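You operate a simulated robot arm through the tools that you are given. There is no shell and no other tool. Be economical: measure what you need, move in short steps, check, and stop when the job is done.

You run a simulated robot arm. Do the job below in one go: nothing can be reset, and whatever is moved stays where it is left.

JOB
Put the cleaner can on the platform of the scale. Then close the door under the hose test label. Then turn the speed dial to 1. Then take the brown rubber pad and leave it on the shelf under the long steel bench. Then press the red button of the scale two times. Then fetch the green tape and set it on top of the medium filter. Then fetch the blue battery and set it on the top of the tool stand. Do these in the order given. Set down upright: cleaner can, blue battery.

The check looks at the end state, three seconds after you hand in, the way a careful person would. Anything else that was tipped, shoved, dropped, spilled or broken makes it a failure.

ROBOT AND FRAMES
A 6-joint arm with a two-finger parallel gripper on a trunk, on a base that drives. Base frame: it is fixed to the floor where the robot stands at the start and does not move with it; the origin is under the middle of the robot, x ahead of it, y to its left, z up; the surface under the hand at the start is at about z = 0.84. Units: m, degrees, N and s.
Its first joint turns from -166.0 to 166.0 degrees. Places, roughly: blue battery [-1.75, 5.25, 0.5]; brown rubber pad (9x8x3 cm) [-1.3, -1.1, 0.8]; cleaner can [0.75, 0, 1]; door under the hose test label [-1.4, 1.7, 0.3]; green tape (9x9x5 cm) [-1.7, 3.1, 0.8]; medium filter [-1, 7.25, 0.75]; platform of the scale (20x20 cm) [1.08, 1.48, 0.5]; red button of the scale [0.9, 1.4, 0.6]; shelf under the long steel bench [-1.5, -1.1, 0.4]; speed dial [-1.6, 1.4, 0.7]; top of the tool stand [-1.8, 5.2, 0.9]. Payload 3.91 kg.
The TCP is the grasp point between the finger pads, 0.03 m short of the fingertips. In the tool frame z runs along the fingers and y along their closing line. The gripper opens to 0.11 m. The fingers are 0.02 m wide and 0.01 m thick; the gripper's body (0.048 by 0.112 m) begins 0.055 m behind the TCP.
Orientation is that of the tool frame in the base frame, as [roll, pitch, yaw] about the fixed x, y, z axes, in that order (R = Rz(yaw) Ry(pitch) Rx(roll)). With the fingers straight down and closing along the base's y, the tool's x points along the base's -x, its y along +y and its z along -z.

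CONTROLS
- The arm moves only by the tool play_rows. Its argument "commands" is a list of rows, each a list of 3 entries, a list of its own where there are three numbers: the turn, a rotation vector about the base's x, y, z in rad, then the shift along the base's x, y, z in m, then the gripper command, from -1 (shut) to 1 (fully open), values between in proportion. In form: [[[wx, wy, wz], [dx, dy, dz], hand], ...]. A call has 1 to 8 rows; each row is the pose to reach, as a shift and turn from the pose commanded when the call began. A row lasts 0.2 s, in which the tool goes at most 0.05 m and 8.6 degrees; a call with a longer step from one row to the next is refused whole, and so is a gripper value outside its range. A pose out of reach is approached as far as the arm can. The call stops where the force on the tool passes 40 N (or 10 N more than at its start, if that is more) or the arm is blocked; 0.2 s more then pass. The fingers move at their own pace (about 0.153 m/s each) and stop on an object; they squeeze with about 24 N. The grip force told is the motor's: it shows also when the fingers shut on nothing. Time passes only in rows, and 0.2 s behind the last, so rows that repeat a pose let the fingers close. It gives the time, the measured TCP pose, the force on the tool (base axes), the opening and the grip force at its end, in the units of the frame above (readings bear some noise), with the torque about the TCP (base axes, N m) and any sound that the robot's microphone picked up.
- Cameras (640 x 400 px; columns grow to the right, rows downward): "scene" is now at [0.2206, 0.2201, 1.3772]; the picture's right is [-0.17, -0.99, 0.00], its down [-0.48, 0.08, -0.88] and it looks along [0.86, -0.15, -0.48] (base axes); focal length 255 px, centre (320, 200). "wrist" rides on the gripper at [0.072, 0.017, -0.103] in the tool frame; the picture's right is [-0.23, 0.97, 0.00], its down [-0.76, -0.18, -0.62] and it looks along [-0.61, -0.14, 0.78] (tool axes); focal length 222 px, centre (320, 200).
- capture(camera): a new picture of that camera. No time passes.
- roll_base(legs): drives the robot by 1 to 6 legs, each [ahead, turn to the left] in m and degrees, along the robot's own axes; the way and the turn of a leg run together, so that a leg with both is an arc; at most 1.5 m and 180 degrees a leg. The arm and the cameras ride along, it lands a little off, and it stops where it bumps. It gives what a move gives.
- head_to(pan, tilt): turns the head with the scene camera to pan (to the left, within 120 degrees either way) and tilt (down, from -29 to 69), counted from straight ahead of the robot. It gives what a move gives.
- probe_pixels(camera, pixels): for up to 12 pixels [column, row] of the newest picture of that camera ("zoom" is the newest enlarged one), the place [x, y, z] in the base frame of the surface seen there, good to about 0.002 m. No time passes.
- inspect(camera, box): a new picture of the part [left, top, right, bottom] of that camera's present view, enlarged. No time passes.
- close_job(): hands the job in; it is judged then, once.

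Work in short steps. Measure before you move; look again where a grasp or a placing could have gone wrong, and mend it. You have 117 turns and 100 pictures in all, those below and enlarged ones among them. Open the gripper and draw the arm clear of the work before you hand the job in, unless the task says otherwise; then end with one line.

The tools are called after ">>>" as name(argument=value, ...) on one line, values as JSON. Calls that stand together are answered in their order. play_rows: Moves the arm, as the interface text tells. Its arguments: {"type":"object","properties":{"commands":{"type":"array","items":{"type":"array"}}},"required":["commands"]} The other tools are called the same way: roll_base (legs) drives the base; head_to (pan, tilt) turns the head that bears the scene camera; capture (camera) takes a picture; probe_pixels (camera, pixels) gives the place of the surface under pixels of a picture; inspect (camera, box) takes an enlarged picture of a part of a camera's view; close_job () hands the job in.

At the start:

```text
clock: 0.0
position: [0.6297, 0.1174, 1.1476]
orientation: [180.0, 0.0, 180.0]
contact_force: [1.0, 0.4, 0.4]
ft_torque: [-0.01, -0.04, -0.03]
grip_width: 0.1102
grip_force: 0.1
robot x, y, heading: [-0.0003, 0.0019, 0.0]
head pan, tilt: [-9.9, 28.9]
```

scene: 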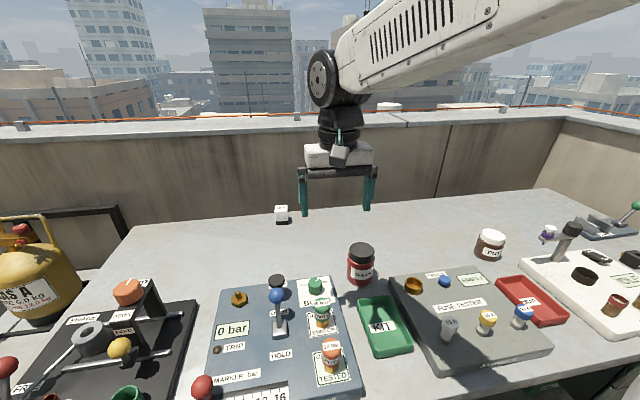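
wrist: 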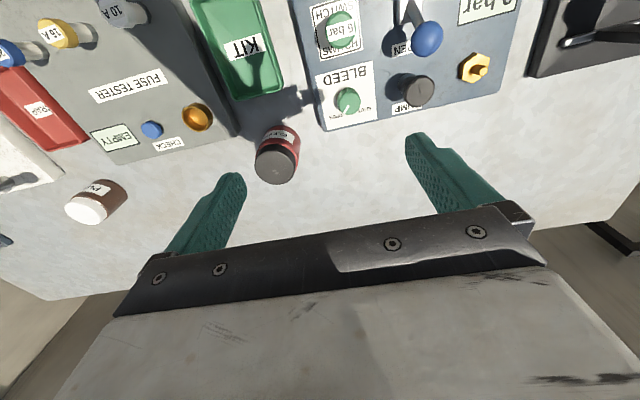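

The scene shows a red jar at (361,262) and a brown one at (490,245); I zoom to read the labels and find the cleaner can.

>>> inspect(camera="scene", box=[320, 210, 540, 350])

>>> probe_pixels(camera="scene", pixels=[[361, 247], [361, 272], [490, 235], [490, 248], [361, 283], [420, 240]])

```text
2.86 times, centred on (430, 280) of scene
```

zoom: 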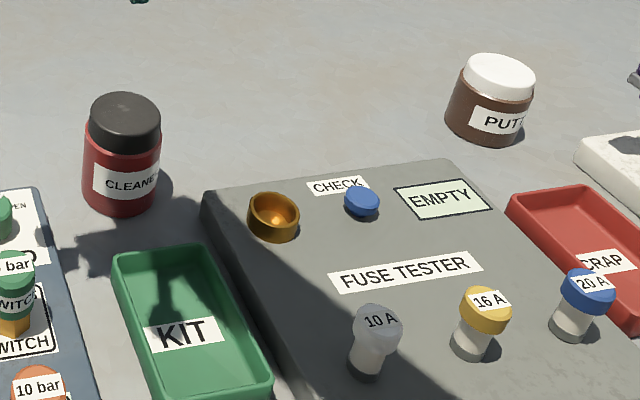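

```text
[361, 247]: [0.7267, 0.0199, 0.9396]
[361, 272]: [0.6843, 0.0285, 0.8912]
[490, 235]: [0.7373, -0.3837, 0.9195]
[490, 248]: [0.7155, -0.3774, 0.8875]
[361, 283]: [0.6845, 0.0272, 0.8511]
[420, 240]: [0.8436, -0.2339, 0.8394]
```

The cleaner can is the red jar with the black cap; I measure its rim precisely.

>>> probe_pixels(camera="zoom", pixels=[[125, 97], [125, 116], [94, 108], [156, 108], [125, 107], [88, 165], [156, 165], [120, 205]])

>>> head_to(pan=60, tilt=35)

>>> capture(camera="scene")

```text
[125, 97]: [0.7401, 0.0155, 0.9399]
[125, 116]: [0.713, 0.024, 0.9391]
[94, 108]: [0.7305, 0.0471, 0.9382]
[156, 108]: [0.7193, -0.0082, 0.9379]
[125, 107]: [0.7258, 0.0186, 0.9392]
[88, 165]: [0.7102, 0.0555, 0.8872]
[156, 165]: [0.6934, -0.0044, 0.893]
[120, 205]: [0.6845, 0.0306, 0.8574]
```

```text
clock: 1.4
position: [0.6292, 0.1167, 1.1467]
orientation: [-180.0, -0.1, -180.0]
contact_force: [0.7, 0.6, 0.0]
ft_torque: [-0.03, -0.01, -0.02]
grip_width: 0.1103
grip_force: 0.0
robot x, y, heading: [-0.001, 0.0006, 0.2]
head pan, tilt: [60.0, 35.0]
```

```text
96 pictures are left
```

scene: 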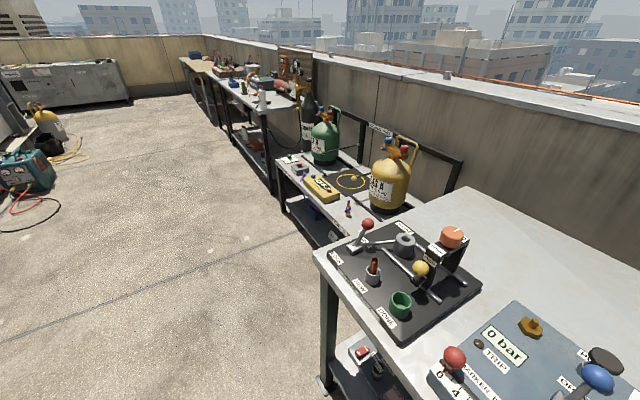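

The lower bench with the cylinders should bear the scale; I zoom.

>>> inspect(camera="scene", box=[250, 90, 450, 230])

>>> probe_pixels(camera="zoom", pixels=[[230, 310], [325, 290], [150, 255], [310, 370], [225, 260], [440, 370], [240, 215], [100, 225]])

```text
2.86 times, centred on (350, 160) of scene
```

zoom: 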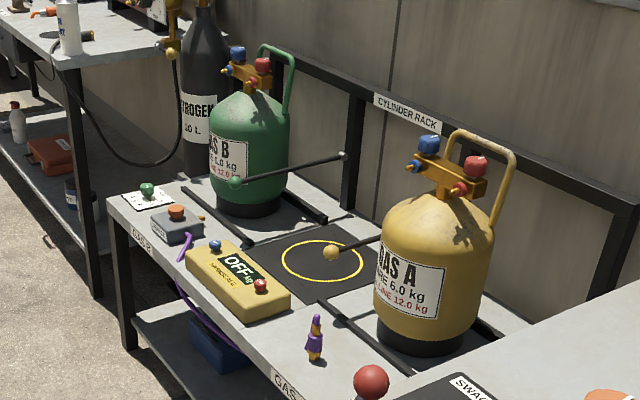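

```text
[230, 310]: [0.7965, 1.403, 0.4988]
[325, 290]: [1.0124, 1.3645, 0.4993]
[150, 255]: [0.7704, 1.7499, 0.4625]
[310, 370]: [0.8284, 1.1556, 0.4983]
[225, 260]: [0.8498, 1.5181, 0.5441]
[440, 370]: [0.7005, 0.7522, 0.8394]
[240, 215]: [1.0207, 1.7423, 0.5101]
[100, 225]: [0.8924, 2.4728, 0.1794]
```

The platform (black with the yellow ring) is beside the yellow cylinder. First I take the can at about (0.723, 0.020), moving across at height and partly down.

>>> play_rows(commands=[[[0, 0, 0], [0.03, -0.032, 0], 1], [[0, 0, 0], [0.06, -0.064, 0], 1], [[0, 0, 0], [0.094, -0.097, 0], 1], [[0, 0, 0], [0.094, -0.097, -0.05], 1], [[0, 0, 0], [0.094, -0.097, -0.1], 1], [[0, 0, 0], [0.094, -0.097, -0.145], 1]])

>>> capture(camera="wrist")

```text
clock: 2.8
position: [0.7247, 0.0189, 1.0013]
orientation: [180.0, 0.0, 180.0]
contact_force: [-0.9, 0.4, -0.3]
ft_torque: [0.0, -0.02, -0.02]
grip_width: 0.11
grip_force: 0.1
robot x, y, heading: [0.0005, 0.0005, -0.2]
head pan, tilt: [60.0, 35.0]
```

```text
94 pictures are left
```

wrist: 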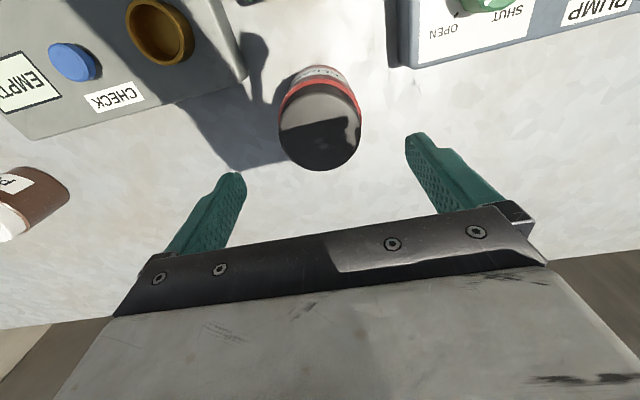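

The can sits centred between the fingers (320,120); I lower the remaining 0.103 m and close.

>>> play_rows(commands=[[[0, 0, 0], [0, 0, -0.05], 1], [[0, 0, 0], [0, 0, -0.09], 1], [[0, 0, 0], [0, 0, -0.103], 1], [[0, 0, 0], [0, 0, -0.103], -1], [[0, 0, 0], [0, 0, -0.103], -1], [[0, 0, 0], [0, 0, -0.103], -1]])

>>> capture(camera="wrist")

```text
clock: 4.2
position: [0.724, 0.0193, 0.8989]
orientation: [-179.9, 0.0, 180.0]
contact_force: [-0.3, -0.4, 0.9]
ft_torque: [-0.01, -0.05, 0.01]
grip_width: 0.0711
grip_force: 23.9
robot x, y, heading: [-0.0002, -0.0001, -0.1]
head pan, tilt: [60.0, 35.0]
```

```text
93 pictures are left
```

wrist: 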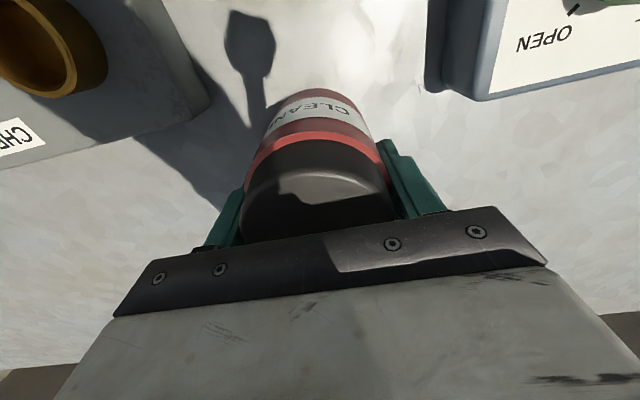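

Gripped at 0.071 m. I lift straight up to z≈1.26.

>>> play_rows(commands=[[[0, 0, 0], [0, 0, 0.045], -1], [[0, 0, 0], [0, 0, 0.09], -1], [[0, 0, 0], [0, 0, 0.135], -1], [[0, 0, 0], [0, 0, 0.18], -1], [[0, 0, 0], [0, 0, 0.225], -1], [[0, 0, 0], [0, 0, 0.27], -1], [[0, 0, 0], [0, 0, 0.315], -1], [[0, 0, 0], [0, 0, 0.35], -1]])

>>> roll_base(legs=[[-0.1, 0], [0, 90], [1.48, 0], [0, -90], [0.3, 0]])

>>> head_to(pan=0, tilt=40)

>>> capture(camera="scene")

```text
clock: 6.0
position: [0.7223, 0.0185, 1.2486]
orientation: [-180.0, -0.1, 180.0]
contact_force: [0.7, 0.3, -2.6]
ft_torque: [0.01, 0.02, 0.01]
grip_width: 0.071
grip_force: 24.2
robot x, y, heading: [0.0016, -0.0025, -0.2]
head pan, tilt: [60.0, 35.0]
```

```text
clock: 23.2
position: [0.9594, 1.4455, 1.247]
orientation: [179.9, 0.0, 177.8]
contact_force: [0.4, -0.4, -2.3]
ft_torque: [0.05, 0.0, 0.01]
grip_width: 0.0708
grip_force: 23.7
robot x, y, heading: [0.2381, 1.4565, -2.2]
head pan, tilt: [60.0, 35.0]
```

```text
clock: 24.5
position: [0.9593, 1.4469, 1.2487]
orientation: [180.0, -0.1, 177.8]
contact_force: [0.7, -0.6, -3.1]
ft_torque: [-0.01, -0.01, 0.01]
grip_width: 0.0708
grip_force: 24.1
robot x, y, heading: [0.2378, 1.4546, -2.3]
head pan, tilt: [0.0, 40.0]
```

```text
92 pictures are left
```

scene: 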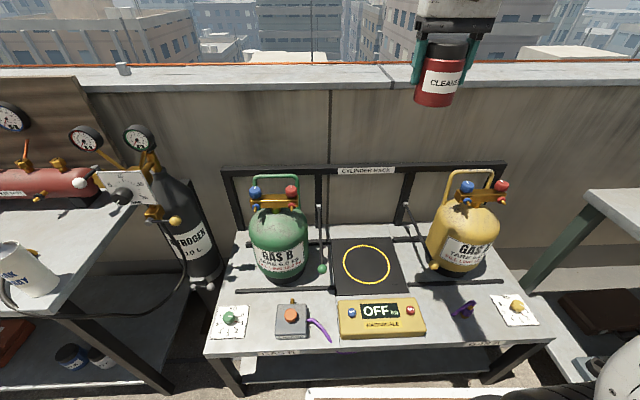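

Platform is clear at (366,265). I measure its corners, the scale buttons and the rods.

>>> inspect(camera="scene", box=[290, 190, 470, 340])

>>> probe_pixels(camera="scene", pixels=[[337, 241], [390, 241], [337, 292], [402, 292], [367, 265], [433, 266], [322, 268], [320, 208], [405, 208], [413, 309], [360, 312], [320, 240]])

```text
2.67 times, centred on (380, 265) of scene
```

zoom: 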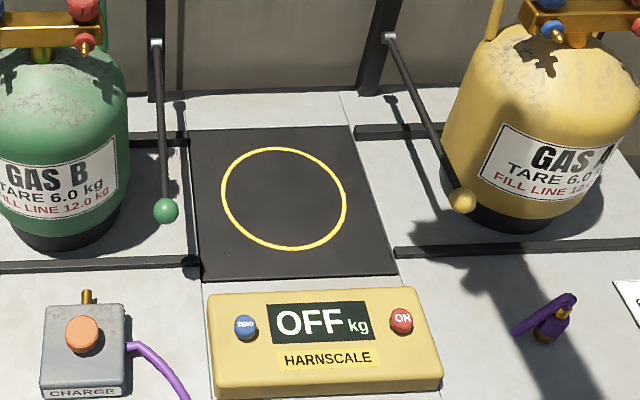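

```text
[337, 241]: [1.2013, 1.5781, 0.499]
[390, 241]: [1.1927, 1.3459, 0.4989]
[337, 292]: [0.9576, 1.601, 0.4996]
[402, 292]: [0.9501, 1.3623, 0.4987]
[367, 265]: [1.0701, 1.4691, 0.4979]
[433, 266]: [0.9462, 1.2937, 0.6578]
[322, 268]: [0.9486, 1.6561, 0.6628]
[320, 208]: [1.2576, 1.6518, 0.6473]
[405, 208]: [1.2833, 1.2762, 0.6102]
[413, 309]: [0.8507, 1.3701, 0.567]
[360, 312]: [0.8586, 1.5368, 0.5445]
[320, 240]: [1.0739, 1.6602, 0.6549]
```

Platform centre is (1.078, 1.475), z 0.499. I move over it and descend in steps.

>>> play_rows(commands=[[[0, 0, 0], [0.04, 0.01, 0], -1], [[0, 0, 0], [0.08, 0.02, 0], -1], [[0, 0, 0], [0.119, 0.028, 0], -1], [[0, 0, 0], [0.119, 0.028, -0.05], -1], [[0, 0, 0], [0.119, 0.028, -0.1], -1], [[0, 0, 0], [0.119, 0.028, -0.15], -1], [[0, 0, 0], [0.119, 0.028, -0.2], -1], [[0, 0, 0], [0.119, 0.028, -0.25], -1]])

>>> play_rows(commands=[[[0, 0, 0], [0, 0, -0.05], -1], [[0, 0, 0], [0, 0, -0.1], -1], [[0, 0, 0], [0, 0, -0.15], -1], [[0, 0, 0], [0, 0, -0.2], -1], [[0, 0, 0], [0, 0, -0.25], -1], [[0, 0, 0], [0, 0, -0.3], -1], [[0, 0, 0], [0, 0, -0.35], -1], [[0, 0, 0], [0, 0, -0.39], -1]])

>>> capture(camera="scene")

```text
clock: 26.3
position: [1.0792, 1.4766, 0.9982]
orientation: [-180.0, 0.1, 177.8]
contact_force: [-0.7, 0.3, -2.1]
ft_torque: [-0.01, -0.05, 0.0]
grip_width: 0.0711
grip_force: 24.4
robot x, y, heading: [0.2362, 1.4592, -2.2]
head pan, tilt: [0.0, 40.0]
```

```text
clock: 28.1
position: [1.0777, 1.4746, 0.6071]
orientation: [-179.9, 0.0, 177.8]
contact_force: [0.7, 0.1, -3.2]
ft_torque: [0.0, -0.02, 0.0]
grip_width: 0.071
grip_force: 23.9
robot x, y, heading: [0.2385, 1.4539, -2.4]
head pan, tilt: [0.0, 40.0]
```

```text
90 pictures are left
```

scene: 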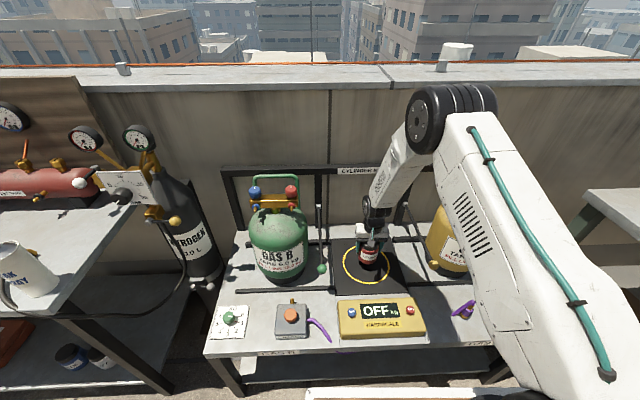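

The can hangs over the ring. I lower the last 0.047 m gently and read the force.

>>> play_rows(commands=[[[0, 0, 0], [0, 0, -0.03], -1], [[0, 0, 0], [0, 0, -0.04], -1], [[0, 0, 0], [0, 0, -0.044], -1], [[0, 0, 0], [0, 0, -0.047], -1], [[0, 0, 0], [0, 0, -0.048], -1]])

```text
clock: 29.3
position: [1.0785, 1.475, 0.5595]
orientation: [-180.0, 0.1, 177.8]
contact_force: [-0.5, 0.6, -2.7]
ft_torque: [0.0, 0.03, 0.01]
grip_width: 0.071
grip_force: 23.5
robot x, y, heading: [0.2365, 1.4538, -2.3]
head pan, tilt: [0.0, 40.0]
```

Not yet bearing (Fz still −2.7 N); a little further down in millimetres.

>>> play_rows(commands=[[[0, 0, 0], [0, 0, -0.001], -1], [[0, 0, 0], [0, 0, -0.002], -1], [[0, 0, 0], [0, 0, -0.003], -1]])

```text
clock: 30.1
position: [1.0799, 1.474, 0.5579]
orientation: [180.0, 0.2, 177.7]
contact_force: [-3.3, 0.6, 21.8]
ft_torque: [-0.06, -0.03, -0.26]
grip_width: 0.0712
grip_force: 23.8
robot x, y, heading: [0.2361, 1.4563, -2.2]
head pan, tilt: [0.0, 40.0]
```

It is on the platform (22 N); I ease up 1 mm, open and draw straight up.

>>> play_rows(commands=[[[0, 0, 0], [0, 0, 0.002], -1], [[0, 0, 0], [0, 0, 0.002], 1], [[0, 0, 0], [0, 0, 0.002], 1], [[0, 0, 0], [0, 0, 0.04], 1], [[0, 0, 0], [0, 0, 0.09], 1], [[0, 0, 0], [0, 0, 0.14], 1], [[0, 0, 0], [0, 0, 0.19], 1], [[0, 0, 0], [0, 0, 0.24], 1]])

>>> play_rows(commands=[[[0, 0, 0], [0, 0, 0.05], 1], [[0, 0, 0], [0, 0, 0.1], 1], [[0, 0, 0], [0, 0, 0.15], 1], [[0, 0, 0], [-0.03, 0, 0.2], 1], [[0, 0, 0], [-0.06, 0, 0.24], 1], [[0, 0, 0], [-0.09, 0, 0.28], 1], [[0, 0, 0], [-0.12, 0, 0.32], 1], [[0, 0, 0], [-0.16, 0, 0.35], 1]])

>>> inspect(camera="scene", box=[290, 190, 470, 340])

>>> head_to(pan=118, tilt=25)

>>> capture(camera="scene")

```text
clock: 31.9
position: [1.0787, 1.4765, 0.7986]
orientation: [-180.0, 0.0, 177.8]
contact_force: [0.1, -0.7, -0.1]
ft_torque: [-0.01, 0.01, 0.01]
grip_width: 0.1101
grip_force: 0.1
robot x, y, heading: [0.2383, 1.4523, -2.3]
head pan, tilt: [0.0, 40.0]
```

```text
refused: row 4 steps farther than a row can; nothing moved
```

```text
2.67 times, centred on (380, 265) of scene
```

zoom: 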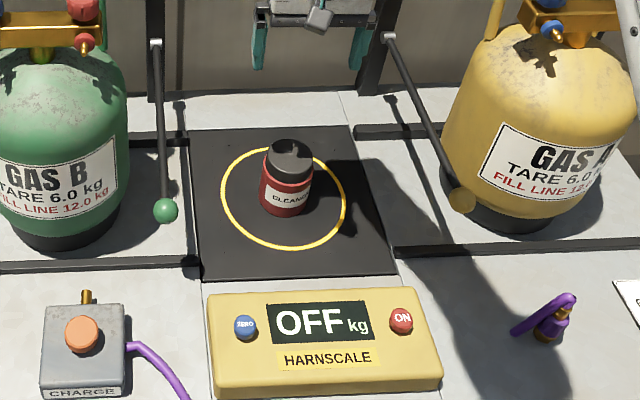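

```text
clock: 33.9
position: [1.0803, 1.476, 0.7989]
orientation: [-179.9, 0.0, 177.9]
contact_force: [-1.2, -0.6, 0.5]
ft_torque: [-0.03, 0.0, -0.01]
grip_width: 0.1104
grip_force: 0.1
robot x, y, heading: [0.2347, 1.4571, -2.2]
head pan, tilt: [118.0, 25.0]
```

```text
88 pictures are left
```

scene: 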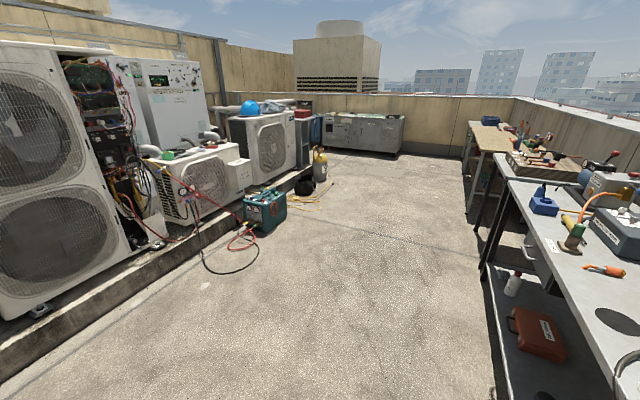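

The can stands on the platform. I raise and draw the arm back, then turn the robot around to look at the side with the hose test door.

>>> play_rows(commands=[[[0, 0, 0], [0, 0, 0.05], 1], [[0, 0, 0], [0, 0, 0.1], 1], [[0, 0, 0], [0, 0, 0.15], 1], [[0, 0, 0], [-0.03, 0, 0.19], 1], [[0, 0, 0], [-0.06, 0, 0.23], 1], [[0, 0, 0], [-0.09, 0, 0.27], 1], [[0, 0, 0], [-0.12, 0, 0.31], 1], [[0, 0, 0], [-0.16, 0, 0.34], 1]])

>>> roll_base(legs=[[-0.3, 0], [0, 180]])

>>> head_to(pan=0, tilt=35)

>>> capture(camera="scene")

```text
clock: 35.7
position: [0.9196, 1.4755, 1.1375]
orientation: [179.9, -0.1, 177.7]
contact_force: [0.9, 0.4, -0.4]
ft_torque: [-0.04, 0.03, 0.02]
grip_width: 0.1098
grip_force: 0.2
robot x, y, heading: [0.2363, 1.4566, -1.9]
head pan, tilt: [118.0, 25.0]
```

```text
clock: 45.2
position: [-0.7471, 1.4314, 1.138]
orientation: [179.9, 0.0, -0.7]
contact_force: [0.4, 0.5, -0.3]
ft_torque: [-0.03, 0.01, -0.01]
grip_width: 0.1101
grip_force: 0.2
robot x, y, heading: [-0.0634, 1.4653, 179.3]
head pan, tilt: [118.0, 25.0]
```

```text
clock: 47.1
position: [-0.7462, 1.4325, 1.1367]
orientation: [180.0, 0.0, -0.8]
contact_force: [-0.2, -0.2, 0.5]
ft_torque: [0.0, 0.01, 0.0]
grip_width: 0.1102
grip_force: 0.0
robot x, y, heading: [-0.0655, 1.467, 179.2]
head pan, tilt: [0.0, 35.0]
```

```text
87 pictures are left
```

scene: 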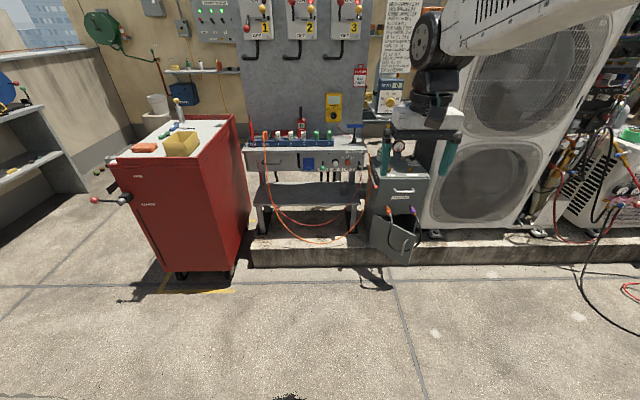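

A cabinet with an open lower flap at (395,240) looks like the one; zoom in.

>>> inspect(camera="scene", box=[340, 120, 460, 280])

>>> inspect(camera="scene", box=[240, 60, 460, 270])

```text
2.50 times, centred on (400, 200) of scene
```

zoom: 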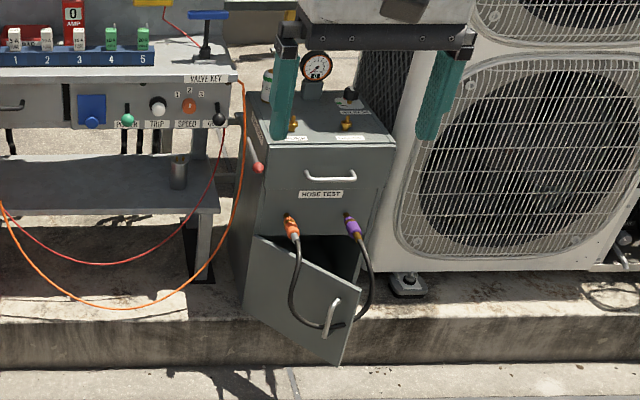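

```text
1.90 times, centred on (350, 165) of scene
```

zoom: 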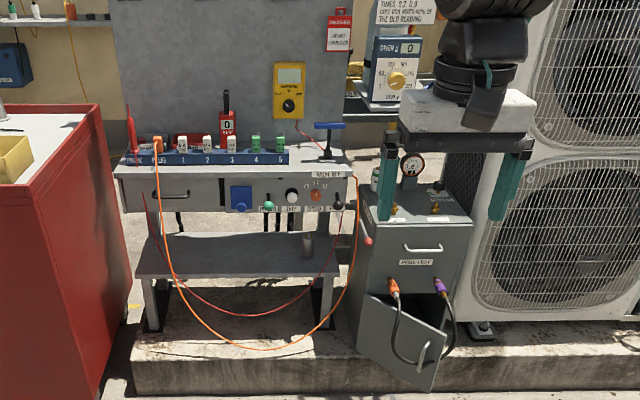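

The door under the HOSE TEST label stands ajar, hinged on the left. I measure its edges and the speed dial on the neighbouring bench.

>>> inspect(camera="scene", box=[370, 180, 430, 280])

>>> probe_pixels(camera="scene", pixels=[[370, 218], [368, 243], [410, 237], [400, 260], [396, 246], [388, 209], [410, 210], [372, 205], [417, 205], [397, 255], [311, 163], [300, 245]])

```text
4.00 times, centred on (400, 230) of scene
```

zoom: 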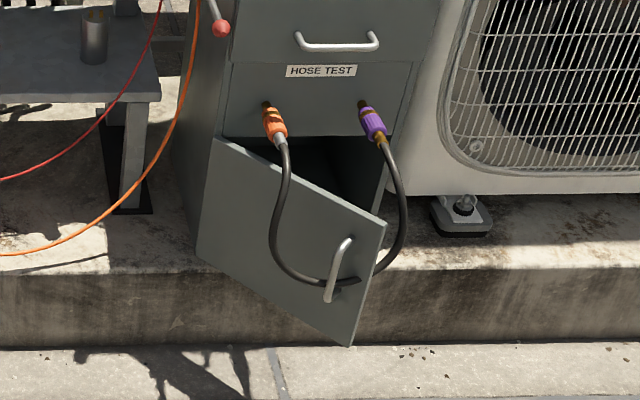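

```text
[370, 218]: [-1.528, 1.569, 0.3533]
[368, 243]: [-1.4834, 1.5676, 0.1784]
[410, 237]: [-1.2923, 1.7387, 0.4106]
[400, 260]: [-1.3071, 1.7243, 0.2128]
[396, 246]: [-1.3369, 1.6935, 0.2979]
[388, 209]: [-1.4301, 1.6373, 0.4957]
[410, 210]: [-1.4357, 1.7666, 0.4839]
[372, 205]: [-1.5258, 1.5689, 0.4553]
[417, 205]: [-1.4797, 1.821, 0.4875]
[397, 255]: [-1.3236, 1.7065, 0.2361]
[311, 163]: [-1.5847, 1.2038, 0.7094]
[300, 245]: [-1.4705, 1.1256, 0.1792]
```

The hose loop hangs on the outside of the door, around y 1.64–1.78. I drive nearer to see it and the dial well.

>>> roll_base(legs=[[0.5, 0]])

>>> head_to(pan=-8, tilt=45)

>>> capture(camera="scene")

```text
clock: 50.1
position: [-1.2514, 1.4365, 1.1378]
orientation: [-180.0, 0.0, -0.7]
contact_force: [-0.1, 0.2, -0.1]
ft_torque: [0.02, 0.03, 0.02]
grip_width: 0.1102
grip_force: 0.1
robot x, y, heading: [-0.5689, 1.4753, 179.2]
head pan, tilt: [0.0, 35.0]
```

```text
clock: 50.8
position: [-1.252, 1.4372, 1.1373]
orientation: [180.0, 0.0, -0.8]
contact_force: [0.1, 0.0, -1.0]
ft_torque: [-0.01, -0.02, 0.03]
grip_width: 0.1101
grip_force: 0.1
robot x, y, heading: [-0.5682, 1.4732, 179.3]
head pan, tilt: [-8.0, 45.0]
```

```text
83 pictures are left
```

scene: 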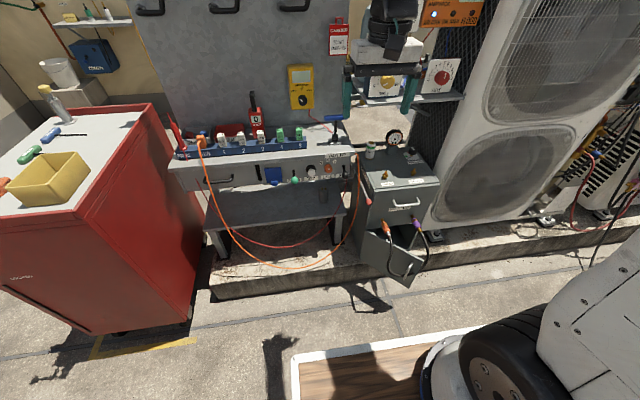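

Zoom on the door and on the dial panel from here, with the base's front edge measured.

>>> probe_pixels(camera="scene", pixels=[[295, 357], [470, 330], [393, 290]])

>>> inspect(camera="scene", box=[345, 180, 445, 295])

>>> probe_pixels(camera="zoom", pixels=[[190, 180], [340, 248], [330, 345], [185, 265], [222, 185], [388, 170], [425, 250], [235, 285], [420, 300], [322, 305], [318, 265], [250, 65]])

>>> inspect(camera="scene", box=[280, 140, 370, 200])

>>> probe_pixels(camera="zoom", pixels=[[217, 220], [330, 195], [330, 175], [325, 155], [345, 145], [370, 155], [100, 290], [440, 225], [440, 165]])

```text
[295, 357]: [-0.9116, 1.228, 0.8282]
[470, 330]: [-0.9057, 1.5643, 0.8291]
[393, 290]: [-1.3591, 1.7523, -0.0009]
```

```text
3.48 times, centred on (395, 238) of scene
```

zoom: 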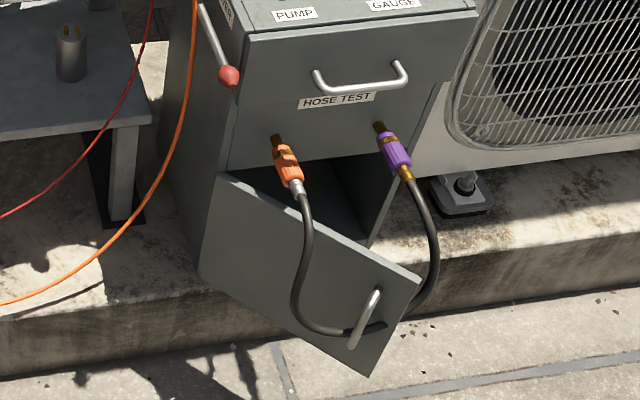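

```text
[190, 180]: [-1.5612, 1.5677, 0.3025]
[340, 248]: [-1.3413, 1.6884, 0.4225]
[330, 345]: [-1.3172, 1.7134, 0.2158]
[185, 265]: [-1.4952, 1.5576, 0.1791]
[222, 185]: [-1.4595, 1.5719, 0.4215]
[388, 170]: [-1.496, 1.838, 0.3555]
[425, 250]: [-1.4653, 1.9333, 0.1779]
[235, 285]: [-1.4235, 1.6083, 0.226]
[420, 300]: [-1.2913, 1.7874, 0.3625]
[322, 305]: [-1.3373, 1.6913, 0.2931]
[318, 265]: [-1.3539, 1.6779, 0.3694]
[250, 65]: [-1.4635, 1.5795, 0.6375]
```

```text
6.67 times, centred on (325, 170) of scene
```

zoom: 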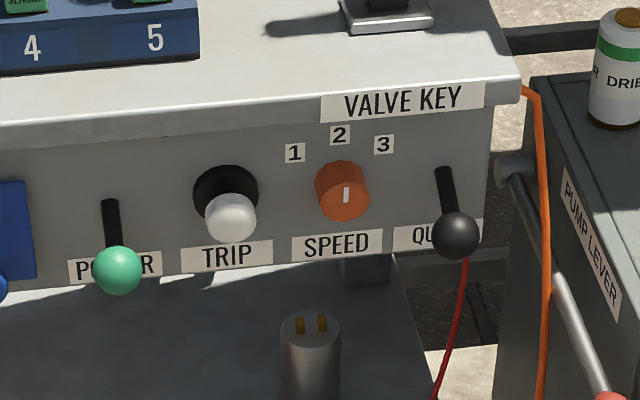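

```text
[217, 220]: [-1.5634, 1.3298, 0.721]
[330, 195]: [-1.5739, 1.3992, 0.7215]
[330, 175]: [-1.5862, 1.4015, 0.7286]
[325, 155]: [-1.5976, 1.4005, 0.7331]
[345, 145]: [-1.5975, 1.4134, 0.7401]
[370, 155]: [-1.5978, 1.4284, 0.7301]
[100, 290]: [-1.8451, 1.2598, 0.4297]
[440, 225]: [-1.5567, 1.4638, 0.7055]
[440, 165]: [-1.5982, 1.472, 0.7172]
```

The dial points at 2, and the door's top edge runs from hinge (-1.46,1.57) to (-1.30,1.735). I back off a bit and twist the wrist so that the gripper body can pass between the hose strands, fingers shut.

>>> roll_base(legs=[[-0.1, 0]])

>>> play_rows(commands=[[[0, 0, 0.14], [0, 0.02, 0], -1], [[0, 0, 0.28], [0, 0.05, 0], -1], [[0, 0, 0.42], [0, 0.08, 0], -1], [[0, 0, 0.56], [0, 0.11, 0], -1], [[0, 0, 0.7], [0, 0.14, 0], -1], [[0, 0, 0.84], [0, 0.17, 0], -1], [[0, 0, 0.98], [0, 0.2, 0], -1], [[0, 0, 1.12], [0, 0.23, 0], -1]])

```text
clock: 52.0
position: [-1.151, 1.4359, 1.1376]
orientation: [180.0, 0.1, -0.7]
contact_force: [-0.2, -0.3, 0.3]
ft_torque: [0.01, -0.03, -0.01]
grip_width: 0.1101
grip_force: 0.1
robot x, y, heading: [-0.4688, 1.4725, 179.5]
head pan, tilt: [-8.0, 45.0]
```

```text
clock: 53.8
position: [-1.152, 1.6674, 1.137]
orientation: [-180.0, 0.0, 63.4]
contact_force: [0.2, -1.0, -0.8]
ft_torque: [0.01, 0.02, 0.0]
grip_width: 0.0
grip_force: 24.3
robot x, y, heading: [-0.4759, 1.4697, 179.8]
head pan, tilt: [-8.0, 45.0]
```

Finish the twist to 90° while coming down slightly.

>>> play_rows(commands=[[[0, 0, 0.116], [0, 0.01, -0.04], -1], [[0, 0, 0.232], [0, 0.02, -0.08], -1], [[0, 0, 0.348], [0, 0.03, -0.12], -1], [[0, 0, 0.464], [0, 0.043, -0.16], -1]])

>>> play_rows(commands=[[[0, 0.14, 0], [0, 0, -0.04], -1], [[0, 0.28, 0], [0, 0, -0.08], -1], [[0, 0.42, 0], [0, 0, -0.12], -1], [[0, 0.56, 0], [0, 0, -0.16], -1], [[0, 0.7, 0], [0, 0, -0.2], -1], [[0, 0.84, 0], [0, 0, -0.24], -1], [[0, 0.98, 0], [0, 0, -0.28], -1], [[0, 1.047, 0], [0, 0, -0.32], -1]])

>>> capture(camera="scene")

```text
clock: 54.8
position: [-1.152, 1.7088, 0.9765]
orientation: [-179.9, 0.0, 90.1]
contact_force: [-0.1, 0.4, 0.8]
ft_torque: [0.01, 0.02, 0.01]
grip_width: 0.0001
grip_force: 23.5
robot x, y, heading: [-0.4689, 1.4734, 179.3]
head pan, tilt: [-8.0, 45.0]
```

```text
clock: 56.5
position: [-1.2047, 1.7066, 0.9029]
orientation: [-150.6, 0.0, 89.1]
contact_force: [-0.3, 0.4, 0.7]
ft_torque: [-0.01, -0.01, -0.01]
grip_width: 0.0
grip_force: 23.8
out of reach, approached as far as the arm can: row 3, 4, 5, 6, 7, 8
robot x, y, heading: [-0.4698, 1.4687, 179.4]
head pan, tilt: [-8.0, 45.0]
```

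```text
80 pictures are left
```

scene: 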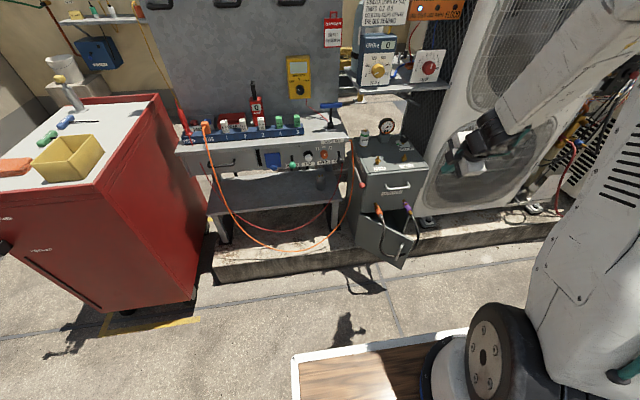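

The arm is too folded at this distance to pitch. I back the base off 0.2 m and pitch with the arm extending instead.

>>> roll_base(legs=[[-0.22, 0]])

>>> play_rows(commands=[[[0, 0.0, 0], [-0.04, 0, 0], -1], [[0, 0.05, 0], [-0.08, 0, 0], -1], [[0, 0.1, 0], [-0.12, 0, -0.02], -1], [[0, 0.2, 0], [-0.16, 0, -0.04], -1], [[0, 0.3, 0], [-0.18, 0, -0.08], -1], [[0, 0.4, 0], [-0.2, 0, -0.12], -1], [[0, 0.47, 0], [-0.2, 0, -0.16], -1], [[0, 0.52, 0], [-0.2, 0, -0.2], -1]])

```text
clock: 58.2
position: [-0.9914, 1.7054, 0.9017]
orientation: [-150.6, 0.0, 88.8]
contact_force: [-0.5, -0.6, -0.6]
ft_torque: [0.01, 0.0, 0.02]
grip_width: 0.0
grip_force: 24.4
robot x, y, heading: [-0.2558, 1.4653, 179.1]
head pan, tilt: [-8.0, 45.0]
```

```text
clock: 60.0
position: [-1.2986, 1.7182, 0.8609]
orientation: [-135.3, 1.0, 87.7]
contact_force: [-1.1, -0.5, -2.0]
ft_torque: [-0.03, 0.07, -0.01]
grip_width: 0.0002
grip_force: 23.6
out of reach, approached as far as the arm can: row 3, 4, 5, 6, 7, 8
robot x, y, heading: [-0.2521, 1.4654, 179.2]
head pan, tilt: [-8.0, 45.0]
```

The command reference seems to be the unreached pose; I command back upward with less pitch to see where it settles.

>>> play_rows(commands=[[[0, -0.1, 0], [0, 0, 0.04], -1], [[0, -0.2, 0], [0, 0, 0.08], -1], [[0, -0.3, 0], [0, 0, 0.12], -1], [[0, -0.4, 0], [0, 0, 0.16], -1], [[0, -0.52, 0], [0, 0, 0.2], -1]])

```text
clock: 61.2
position: [-1.3005, 1.72, 1.0597]
orientation: [-165.0, -0.4, 87.5]
contact_force: [0.4, 0.4, -0.3]
ft_torque: [-0.03, 0.03, 0.01]
grip_width: 0.0
grip_force: 24.4
robot x, y, heading: [-0.2558, 1.4706, 179.0]
head pan, tilt: [-8.0, 45.0]
```

Shifts count from the achieved pose, fine. The twist may be what limits the pitch, so I untwist about the tool axis and will test the pitch again.

>>> play_rows(commands=[[[-0.0363, 0, -0.135], [0.02, 0, 0], -1], [[-0.0725, 0, -0.27], [0.04, 0, 0], -1], [[-0.109, 0, -0.406], [0.06, 0, 0], -1], [[-0.145, 0, -0.541], [0.08, 0, 0], -1], [[-0.181, 0, -0.676], [0.1, 0, 0], -1], [[-0.2176, 0, -0.811], [0.12, 0, 0], -1], [[-0.254, 0, -0.947], [0.14, 0, 0], -1], [[-0.29, 0, -1.082], [0.16, 0, 0], -1]])

>>> play_rows(commands=[[[-0.0363, 0, -0.135], [0, 0, 0], -1], [[-0.0725, 0, -0.27], [0, 0, 0], -1], [[-0.109, 0, -0.406], [0.0, 0, 0], -1], [[-0.118, 0, -0.44], [0.0, 0, 0], -1]])

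>>> play_rows(commands=[[[0, 0.14, 0], [0, 0, -0.02], -1], [[0, 0.28, 0], [0, 0, -0.04], -1], [[0, 0.42, 0], [0, 0, -0.06], -1], [[0, 0.56, 0], [0, 0, -0.08], -1], [[0, 0.7, 0], [0, 0, -0.1], -1], [[0, 0.84, 0], [0, 0, -0.12], -1], [[0, 0.98, 0], [0, 0, -0.14], -1], [[0, 1.12, 0], [0, 0, -0.16], -1]])

>>> capture(camera="scene")

```text
clock: 63.0
position: [-1.1395, 1.7209, 1.0595]
orientation: [-173.9, 12.7, 24.2]
contact_force: [0.2, 0.0, -0.2]
ft_torque: [0.02, 0.01, -0.04]
grip_width: 0.0
grip_force: 24.3
robot x, y, heading: [-0.2571, 1.4703, 179.3]
head pan, tilt: [-8.0, 45.0]
```

```text
clock: 64.0
position: [-1.1398, 1.722, 1.0588]
orientation: [179.3, 14.0, -2.7]
contact_force: [-0.2, -0.6, -0.6]
ft_torque: [0.0, 0.01, 0.0]
grip_width: 0.0002
grip_force: 24.7
robot x, y, heading: [-0.2569, 1.4675, 178.9]
head pan, tilt: [-8.0, 45.0]
```

```text
clock: 65.8
position: [-1.1388, 1.7223, 0.8982]
orientation: [167.9, 78.0, -12.4]
contact_force: [0.7, -1.1, 0.0]
ft_torque: [-0.03, -0.03, -0.05]
grip_width: 0.0
grip_force: 24.5
robot x, y, heading: [-0.2548, 1.4688, 179.0]
head pan, tilt: [-8.0, 45.0]
```

```text
79 pictures are left
```

scene: 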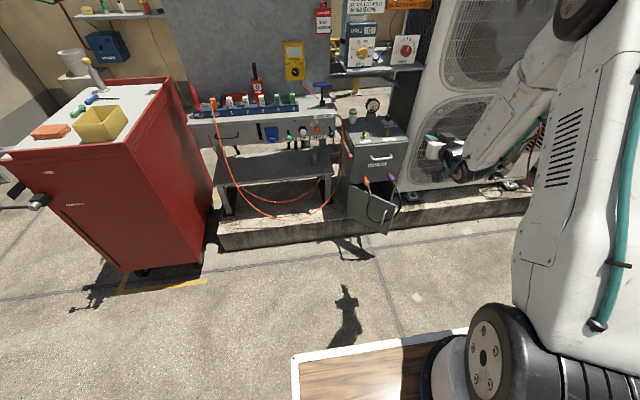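

Untwisted, the pitch works (tool nearly level). I zoom to measure the hose strands and couplers before lowering.

>>> inspect(camera="scene", box=[340, 160, 420, 240])

>>> probe_pixels(camera="zoom", pixels=[[200, 100], [212, 125], [223, 145], [234, 175], [230, 220], [395, 150], [438, 185], [428, 235], [330, 240], [370, 260], [350, 290], [405, 100]])

```text
5.00 times, centred on (380, 200) of scene
```

zoom: 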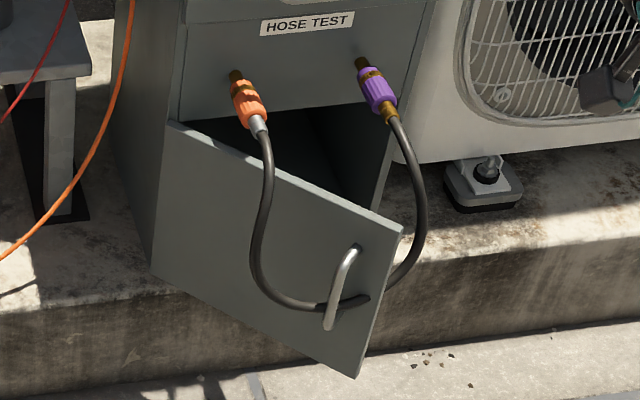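

```text
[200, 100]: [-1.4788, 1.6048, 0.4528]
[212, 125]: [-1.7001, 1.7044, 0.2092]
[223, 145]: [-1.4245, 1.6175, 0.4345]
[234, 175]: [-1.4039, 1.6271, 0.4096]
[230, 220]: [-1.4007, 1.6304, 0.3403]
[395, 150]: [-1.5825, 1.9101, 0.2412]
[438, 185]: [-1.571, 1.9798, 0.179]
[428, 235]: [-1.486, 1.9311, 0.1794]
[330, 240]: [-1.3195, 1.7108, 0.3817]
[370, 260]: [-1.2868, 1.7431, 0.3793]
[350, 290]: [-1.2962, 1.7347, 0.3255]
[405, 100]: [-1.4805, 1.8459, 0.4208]
```

I probe on the hose itself.

>>> probe_pixels(camera="zoom", pixels=[[248, 108], [258, 128], [266, 160], [264, 200], [258, 250], [290, 297], [360, 300], [378, 92], [392, 118], [415, 170], [422, 220], [405, 265]])

```text
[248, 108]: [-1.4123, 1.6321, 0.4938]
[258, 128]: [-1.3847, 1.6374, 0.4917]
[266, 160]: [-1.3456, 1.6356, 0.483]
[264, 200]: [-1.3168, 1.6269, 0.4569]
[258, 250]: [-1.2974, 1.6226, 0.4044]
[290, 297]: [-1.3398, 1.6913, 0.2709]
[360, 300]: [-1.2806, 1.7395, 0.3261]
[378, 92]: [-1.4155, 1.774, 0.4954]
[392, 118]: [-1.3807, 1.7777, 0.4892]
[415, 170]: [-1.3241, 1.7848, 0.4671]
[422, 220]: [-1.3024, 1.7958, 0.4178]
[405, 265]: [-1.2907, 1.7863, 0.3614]
```

The hose bulges well out with strands at y 1.63 and 1.79, bottom at z≈0.32; the tool can enter between at y 1.705, z 0.37–0.39, pitched 30° down. I retract, pitch to 60° and lower before driving closer.

>>> play_rows(commands=[[[0, -0.05, 0], [0.03, -0.003, -0.03], -1], [[0, -0.1, 0], [0.06, -0.006, -0.06], -1], [[0, -0.15, 0], [0.09, -0.009, -0.09], -1], [[0, -0.2, 0], [0.11, -0.012, -0.13], -1], [[0, -0.25, 0], [0.12, -0.016, -0.17], -1], [[0, -0.3, 0], [0.13, -0.016, -0.21], -1], [[0, -0.314, 0], [0.13, -0.016, -0.25], -1], [[0, -0.314, 0], [0.13, -0.016, -0.29], -1]])

```text
clock: 67.6
position: [-1.0522, 1.7331, 0.6264]
orientation: [168.0, 58.8, -11.2]
contact_force: [-1.0, -0.4, 0.2]
ft_torque: [0.04, -0.02, -0.03]
grip_width: 0.0002
grip_force: 24.3
out of reach, approached as far as the arm can: row 4, 5, 6, 7, 8
robot x, y, heading: [-0.2544, 1.4712, 179.3]
head pan, tilt: [-8.0, 45.0]
```

It needs more extension at low height. I keep the base here and lower while extending to x≈-1.2 (still clear of the hose at -1.28).

>>> play_rows(commands=[[[0, 0, 0], [-0.03, -0.005, -0.03], -1], [[0, 0, 0], [-0.06, -0.01, -0.06], -1], [[0, 0, 0], [-0.09, -0.015, -0.09], -1], [[0, 0, 0], [-0.11, -0.02, -0.13], -1], [[0, 0, 0], [-0.12, -0.026, -0.17], -1], [[0, 0, 0], [-0.13, -0.028, -0.21], -1], [[0, 0, 0], [-0.13, -0.028, -0.24], -1]])

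>>> capture(camera="scene")

```text
clock: 69.2
position: [-1.1855, 1.7009, 0.3857]
orientation: [168.0, 58.6, -11.1]
contact_force: [-0.5, -1.1, 0.6]
ft_torque: [0.0, -0.03, -0.01]
grip_width: 0.0
grip_force: 24.4
robot x, y, heading: [-0.2568, 1.4716, 179.1]
head pan, tilt: [-8.0, 45.0]
```

```text
77 pictures are left
```

scene: 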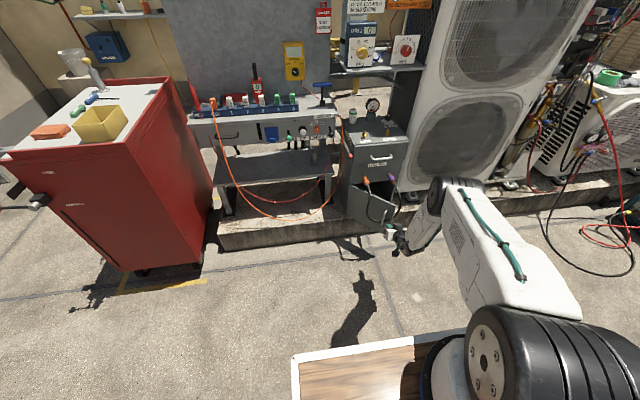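

Pose reached at (-1.186,1.701,0.386). Now I drive the base 0.1 m ahead, bringing the tip to the door.

>>> roll_base(legs=[[0.1, 0]])

>>> inspect(camera="scene", box=[320, 140, 480, 260])

>>> capture(camera="wrist")

```text
clock: 70.2
position: [-1.2457, 1.7051, 0.3857]
orientation: [167.8, 58.4, -11.9]
contact_force: [1.1, 0.4, -0.1]
ft_torque: [0.04, 0.01, 0.0]
grip_width: 0.0
grip_force: 23.7
robot x, y, heading: [-0.321, 1.4699, 179.0]
head pan, tilt: [-8.0, 45.0]
stopped in leg 1: the force on the tool passed its limit at 70 N (the readings are from after the stop); the commanded pose is now the measured one
```

```text
3.33 times, centred on (400, 200) of scene
```

zoom: 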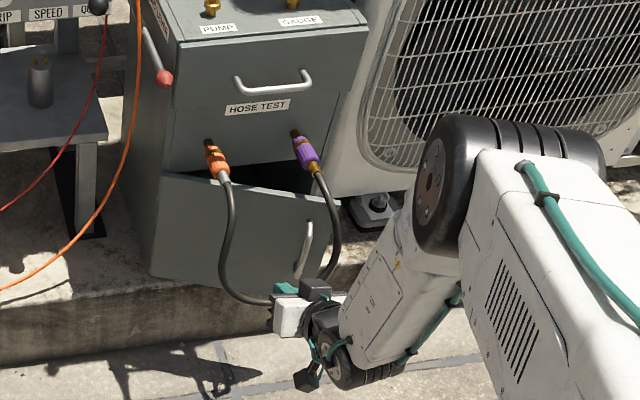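

```text
75 pictures are left
```

wrist: 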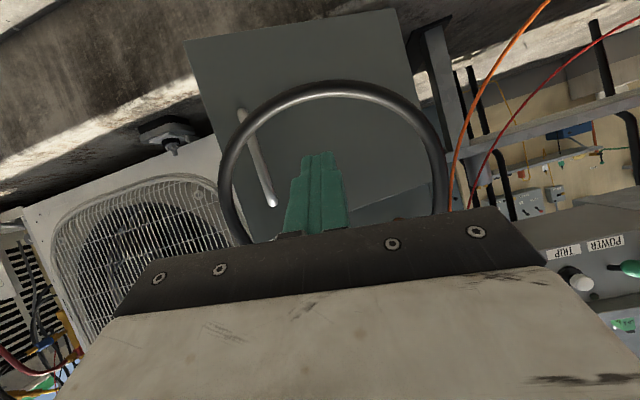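

The bump swung the door part-way closed; the hose loop stays around the fingers. I measure the door now.

>>> probe_pixels(camera="zoom", pixels=[[175, 185], [270, 200], [320, 200], [290, 260], [305, 285], [265, 260], [228, 250], [245, 298], [335, 245], [300, 250]])

>>> probe_pixels(camera="wrist", pixels=[[318, 90], [235, 150], [437, 150], [318, 130], [225, 225], [256, 160]])

```text
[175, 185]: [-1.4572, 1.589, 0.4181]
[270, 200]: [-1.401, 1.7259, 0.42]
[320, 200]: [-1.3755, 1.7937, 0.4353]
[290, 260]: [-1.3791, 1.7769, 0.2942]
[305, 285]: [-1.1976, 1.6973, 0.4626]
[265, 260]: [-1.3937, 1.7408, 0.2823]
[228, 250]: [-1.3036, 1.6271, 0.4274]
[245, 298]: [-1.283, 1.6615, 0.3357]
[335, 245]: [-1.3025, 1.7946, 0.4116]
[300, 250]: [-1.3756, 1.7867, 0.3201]
```

```text
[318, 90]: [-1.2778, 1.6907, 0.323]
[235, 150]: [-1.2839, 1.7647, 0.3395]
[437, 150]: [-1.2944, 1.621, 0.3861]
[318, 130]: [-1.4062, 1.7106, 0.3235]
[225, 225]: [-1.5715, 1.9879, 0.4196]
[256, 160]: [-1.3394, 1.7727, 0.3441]
```

The hose loop is unmoved and the door is now about 22° open. I push on with the arm in 2 cm rows.

>>> play_rows(commands=[[[0, 0, 0], [-0.02, 0, 0], -1], [[0, 0, 0], [-0.04, 0, 0], -1], [[0, 0, 0], [-0.06, 0, 0], -1], [[0, 0, 0], [-0.08, 0, 0], -1], [[0, 0, 0], [-0.1, 0, 0], -1]])

>>> inspect(camera="scene", box=[320, 140, 480, 260])

```text
clock: 71.4
position: [-1.3464, 1.7047, 0.386]
orientation: [167.8, 58.4, -11.8]
contact_force: [0.2, 0.2, -0.1]
ft_torque: [-0.01, -0.02, -0.01]
grip_width: 0.0001
grip_force: 23.5
robot x, y, heading: [-0.3205, 1.4694, 179.4]
head pan, tilt: [-8.0, 45.0]
```

```text
3.33 times, centred on (400, 200) of scene
```

zoom: 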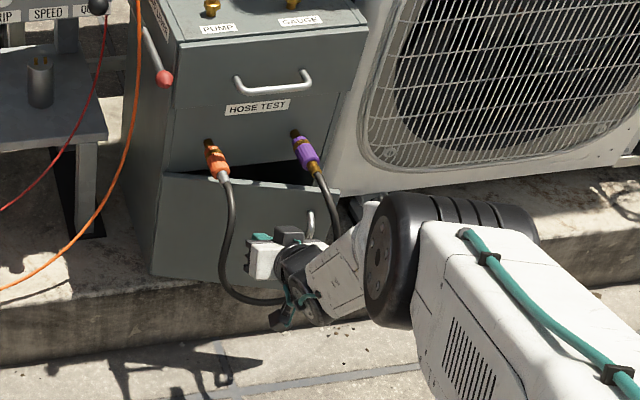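

Moving freely inside the loop. Continue pushing with finer rows.

>>> play_rows(commands=[[[0, 0, 0], [-0.02, 0, 0], -1], [[0, 0, 0], [-0.035, 0, 0], -1], [[0, 0, 0], [-0.05, 0, 0], -1], [[0, 0, 0], [-0.065, 0, 0], -1], [[0, 0, 0], [-0.075, 0, 0], -1], [[0, 0, 0], [-0.085, 0, 0], -1]])

>>> inspect(camera="scene", box=[320, 140, 480, 260])

```text
clock: 72.8
position: [-1.3932, 1.6949, 0.4046]
orientation: [167.8, 58.5, -11.8]
contact_force: [-0.5, -0.2, -0.2]
ft_torque: [0.01, 0.0, 0.01]
grip_width: 0.0002
grip_force: 23.8
out of reach, approached as far as the arm can: row 2, 3, 4, 5, 6
robot x, y, heading: [-0.3169, 1.4693, 179.0]
head pan, tilt: [-8.0, 45.0]
```

```text
3.33 times, centred on (400, 200) of scene
```

zoom: 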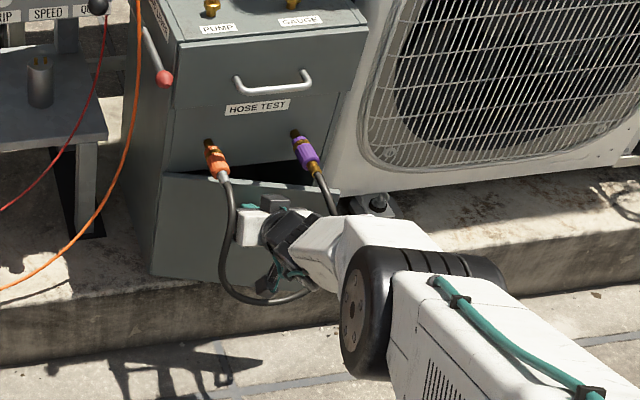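

Arm is at its limit, so I withdraw 8 cm, drive the base 8 cm ahead and push the rest with the arm.

>>> play_rows(commands=[[[0, 0, 0], [0.03, 0.003, -0.005], -1], [[0, 0, 0], [0.06, 0.006, -0.01], -1], [[0, 0, 0], [0.08, 0.008, -0.012], -1]])

>>> roll_base(legs=[[0.08, 0]])

>>> play_rows(commands=[[[0, 0, 0], [-0.015, 0, 0], -1], [[0, 0, 0], [-0.025, 0, 0], -1], [[0, 0, 0], [-0.03, 0, 0], -1], [[0, 0, 0], [-0.035, 0, 0], -1], [[0, 0, 0], [-0.04, 0, 0], -1], [[0, 0, 0], [-0.045, 0, 0], -1], [[0, 0, 0], [-0.05, 0, 0], -1]])

>>> inspect(camera="scene", box=[320, 140, 480, 260])

```text
clock: 73.6
position: [-1.312, 1.7036, 0.3945]
orientation: [167.8, 58.4, -11.8]
contact_force: [-0.2, -0.3, 0.0]
ft_torque: [-0.01, -0.02, 0.01]
grip_width: 0.0001
grip_force: 24.2
robot x, y, heading: [-0.3166, 1.4712, 179.2]
head pan, tilt: [-8.0, 45.0]
```

```text
clock: 74.7
position: [-1.3945, 1.703, 0.393]
orientation: [167.8, 58.4, -11.7]
contact_force: [-0.1, -0.1, 1.1]
ft_torque: [-0.01, 0.01, -0.03]
grip_width: 0.0001
grip_force: 23.5
robot x, y, heading: [-0.4045, 1.4729, 179.5]
head pan, tilt: [-8.0, 45.0]
```

```text
clock: 76.1
position: [-1.4357, 1.7032, 0.3891]
orientation: [167.8, 58.1, -11.6]
contact_force: [2.1, 0.0, 1.4]
ft_torque: [-0.01, -0.02, 0.02]
grip_width: 0.0001
grip_force: 23.5
robot x, y, heading: [-0.4, 1.4697, 179.2]
head pan, tilt: [-8.0, 45.0]
stopped in row 7: the force on the tool passed its limit at 85 N (the readings are from after the stop); the commanded pose is now the measured one
```

```text
3.33 times, centred on (400, 200) of scene
```

zoom: 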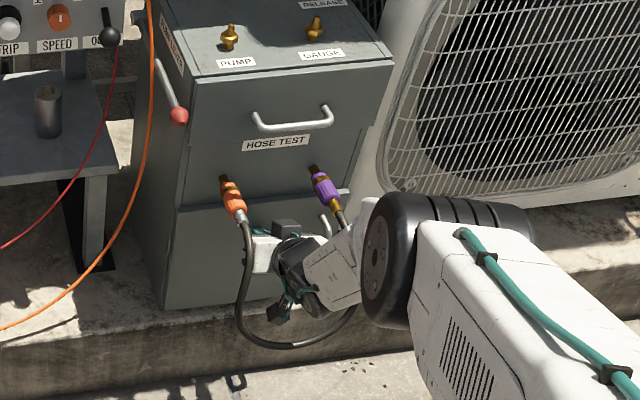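

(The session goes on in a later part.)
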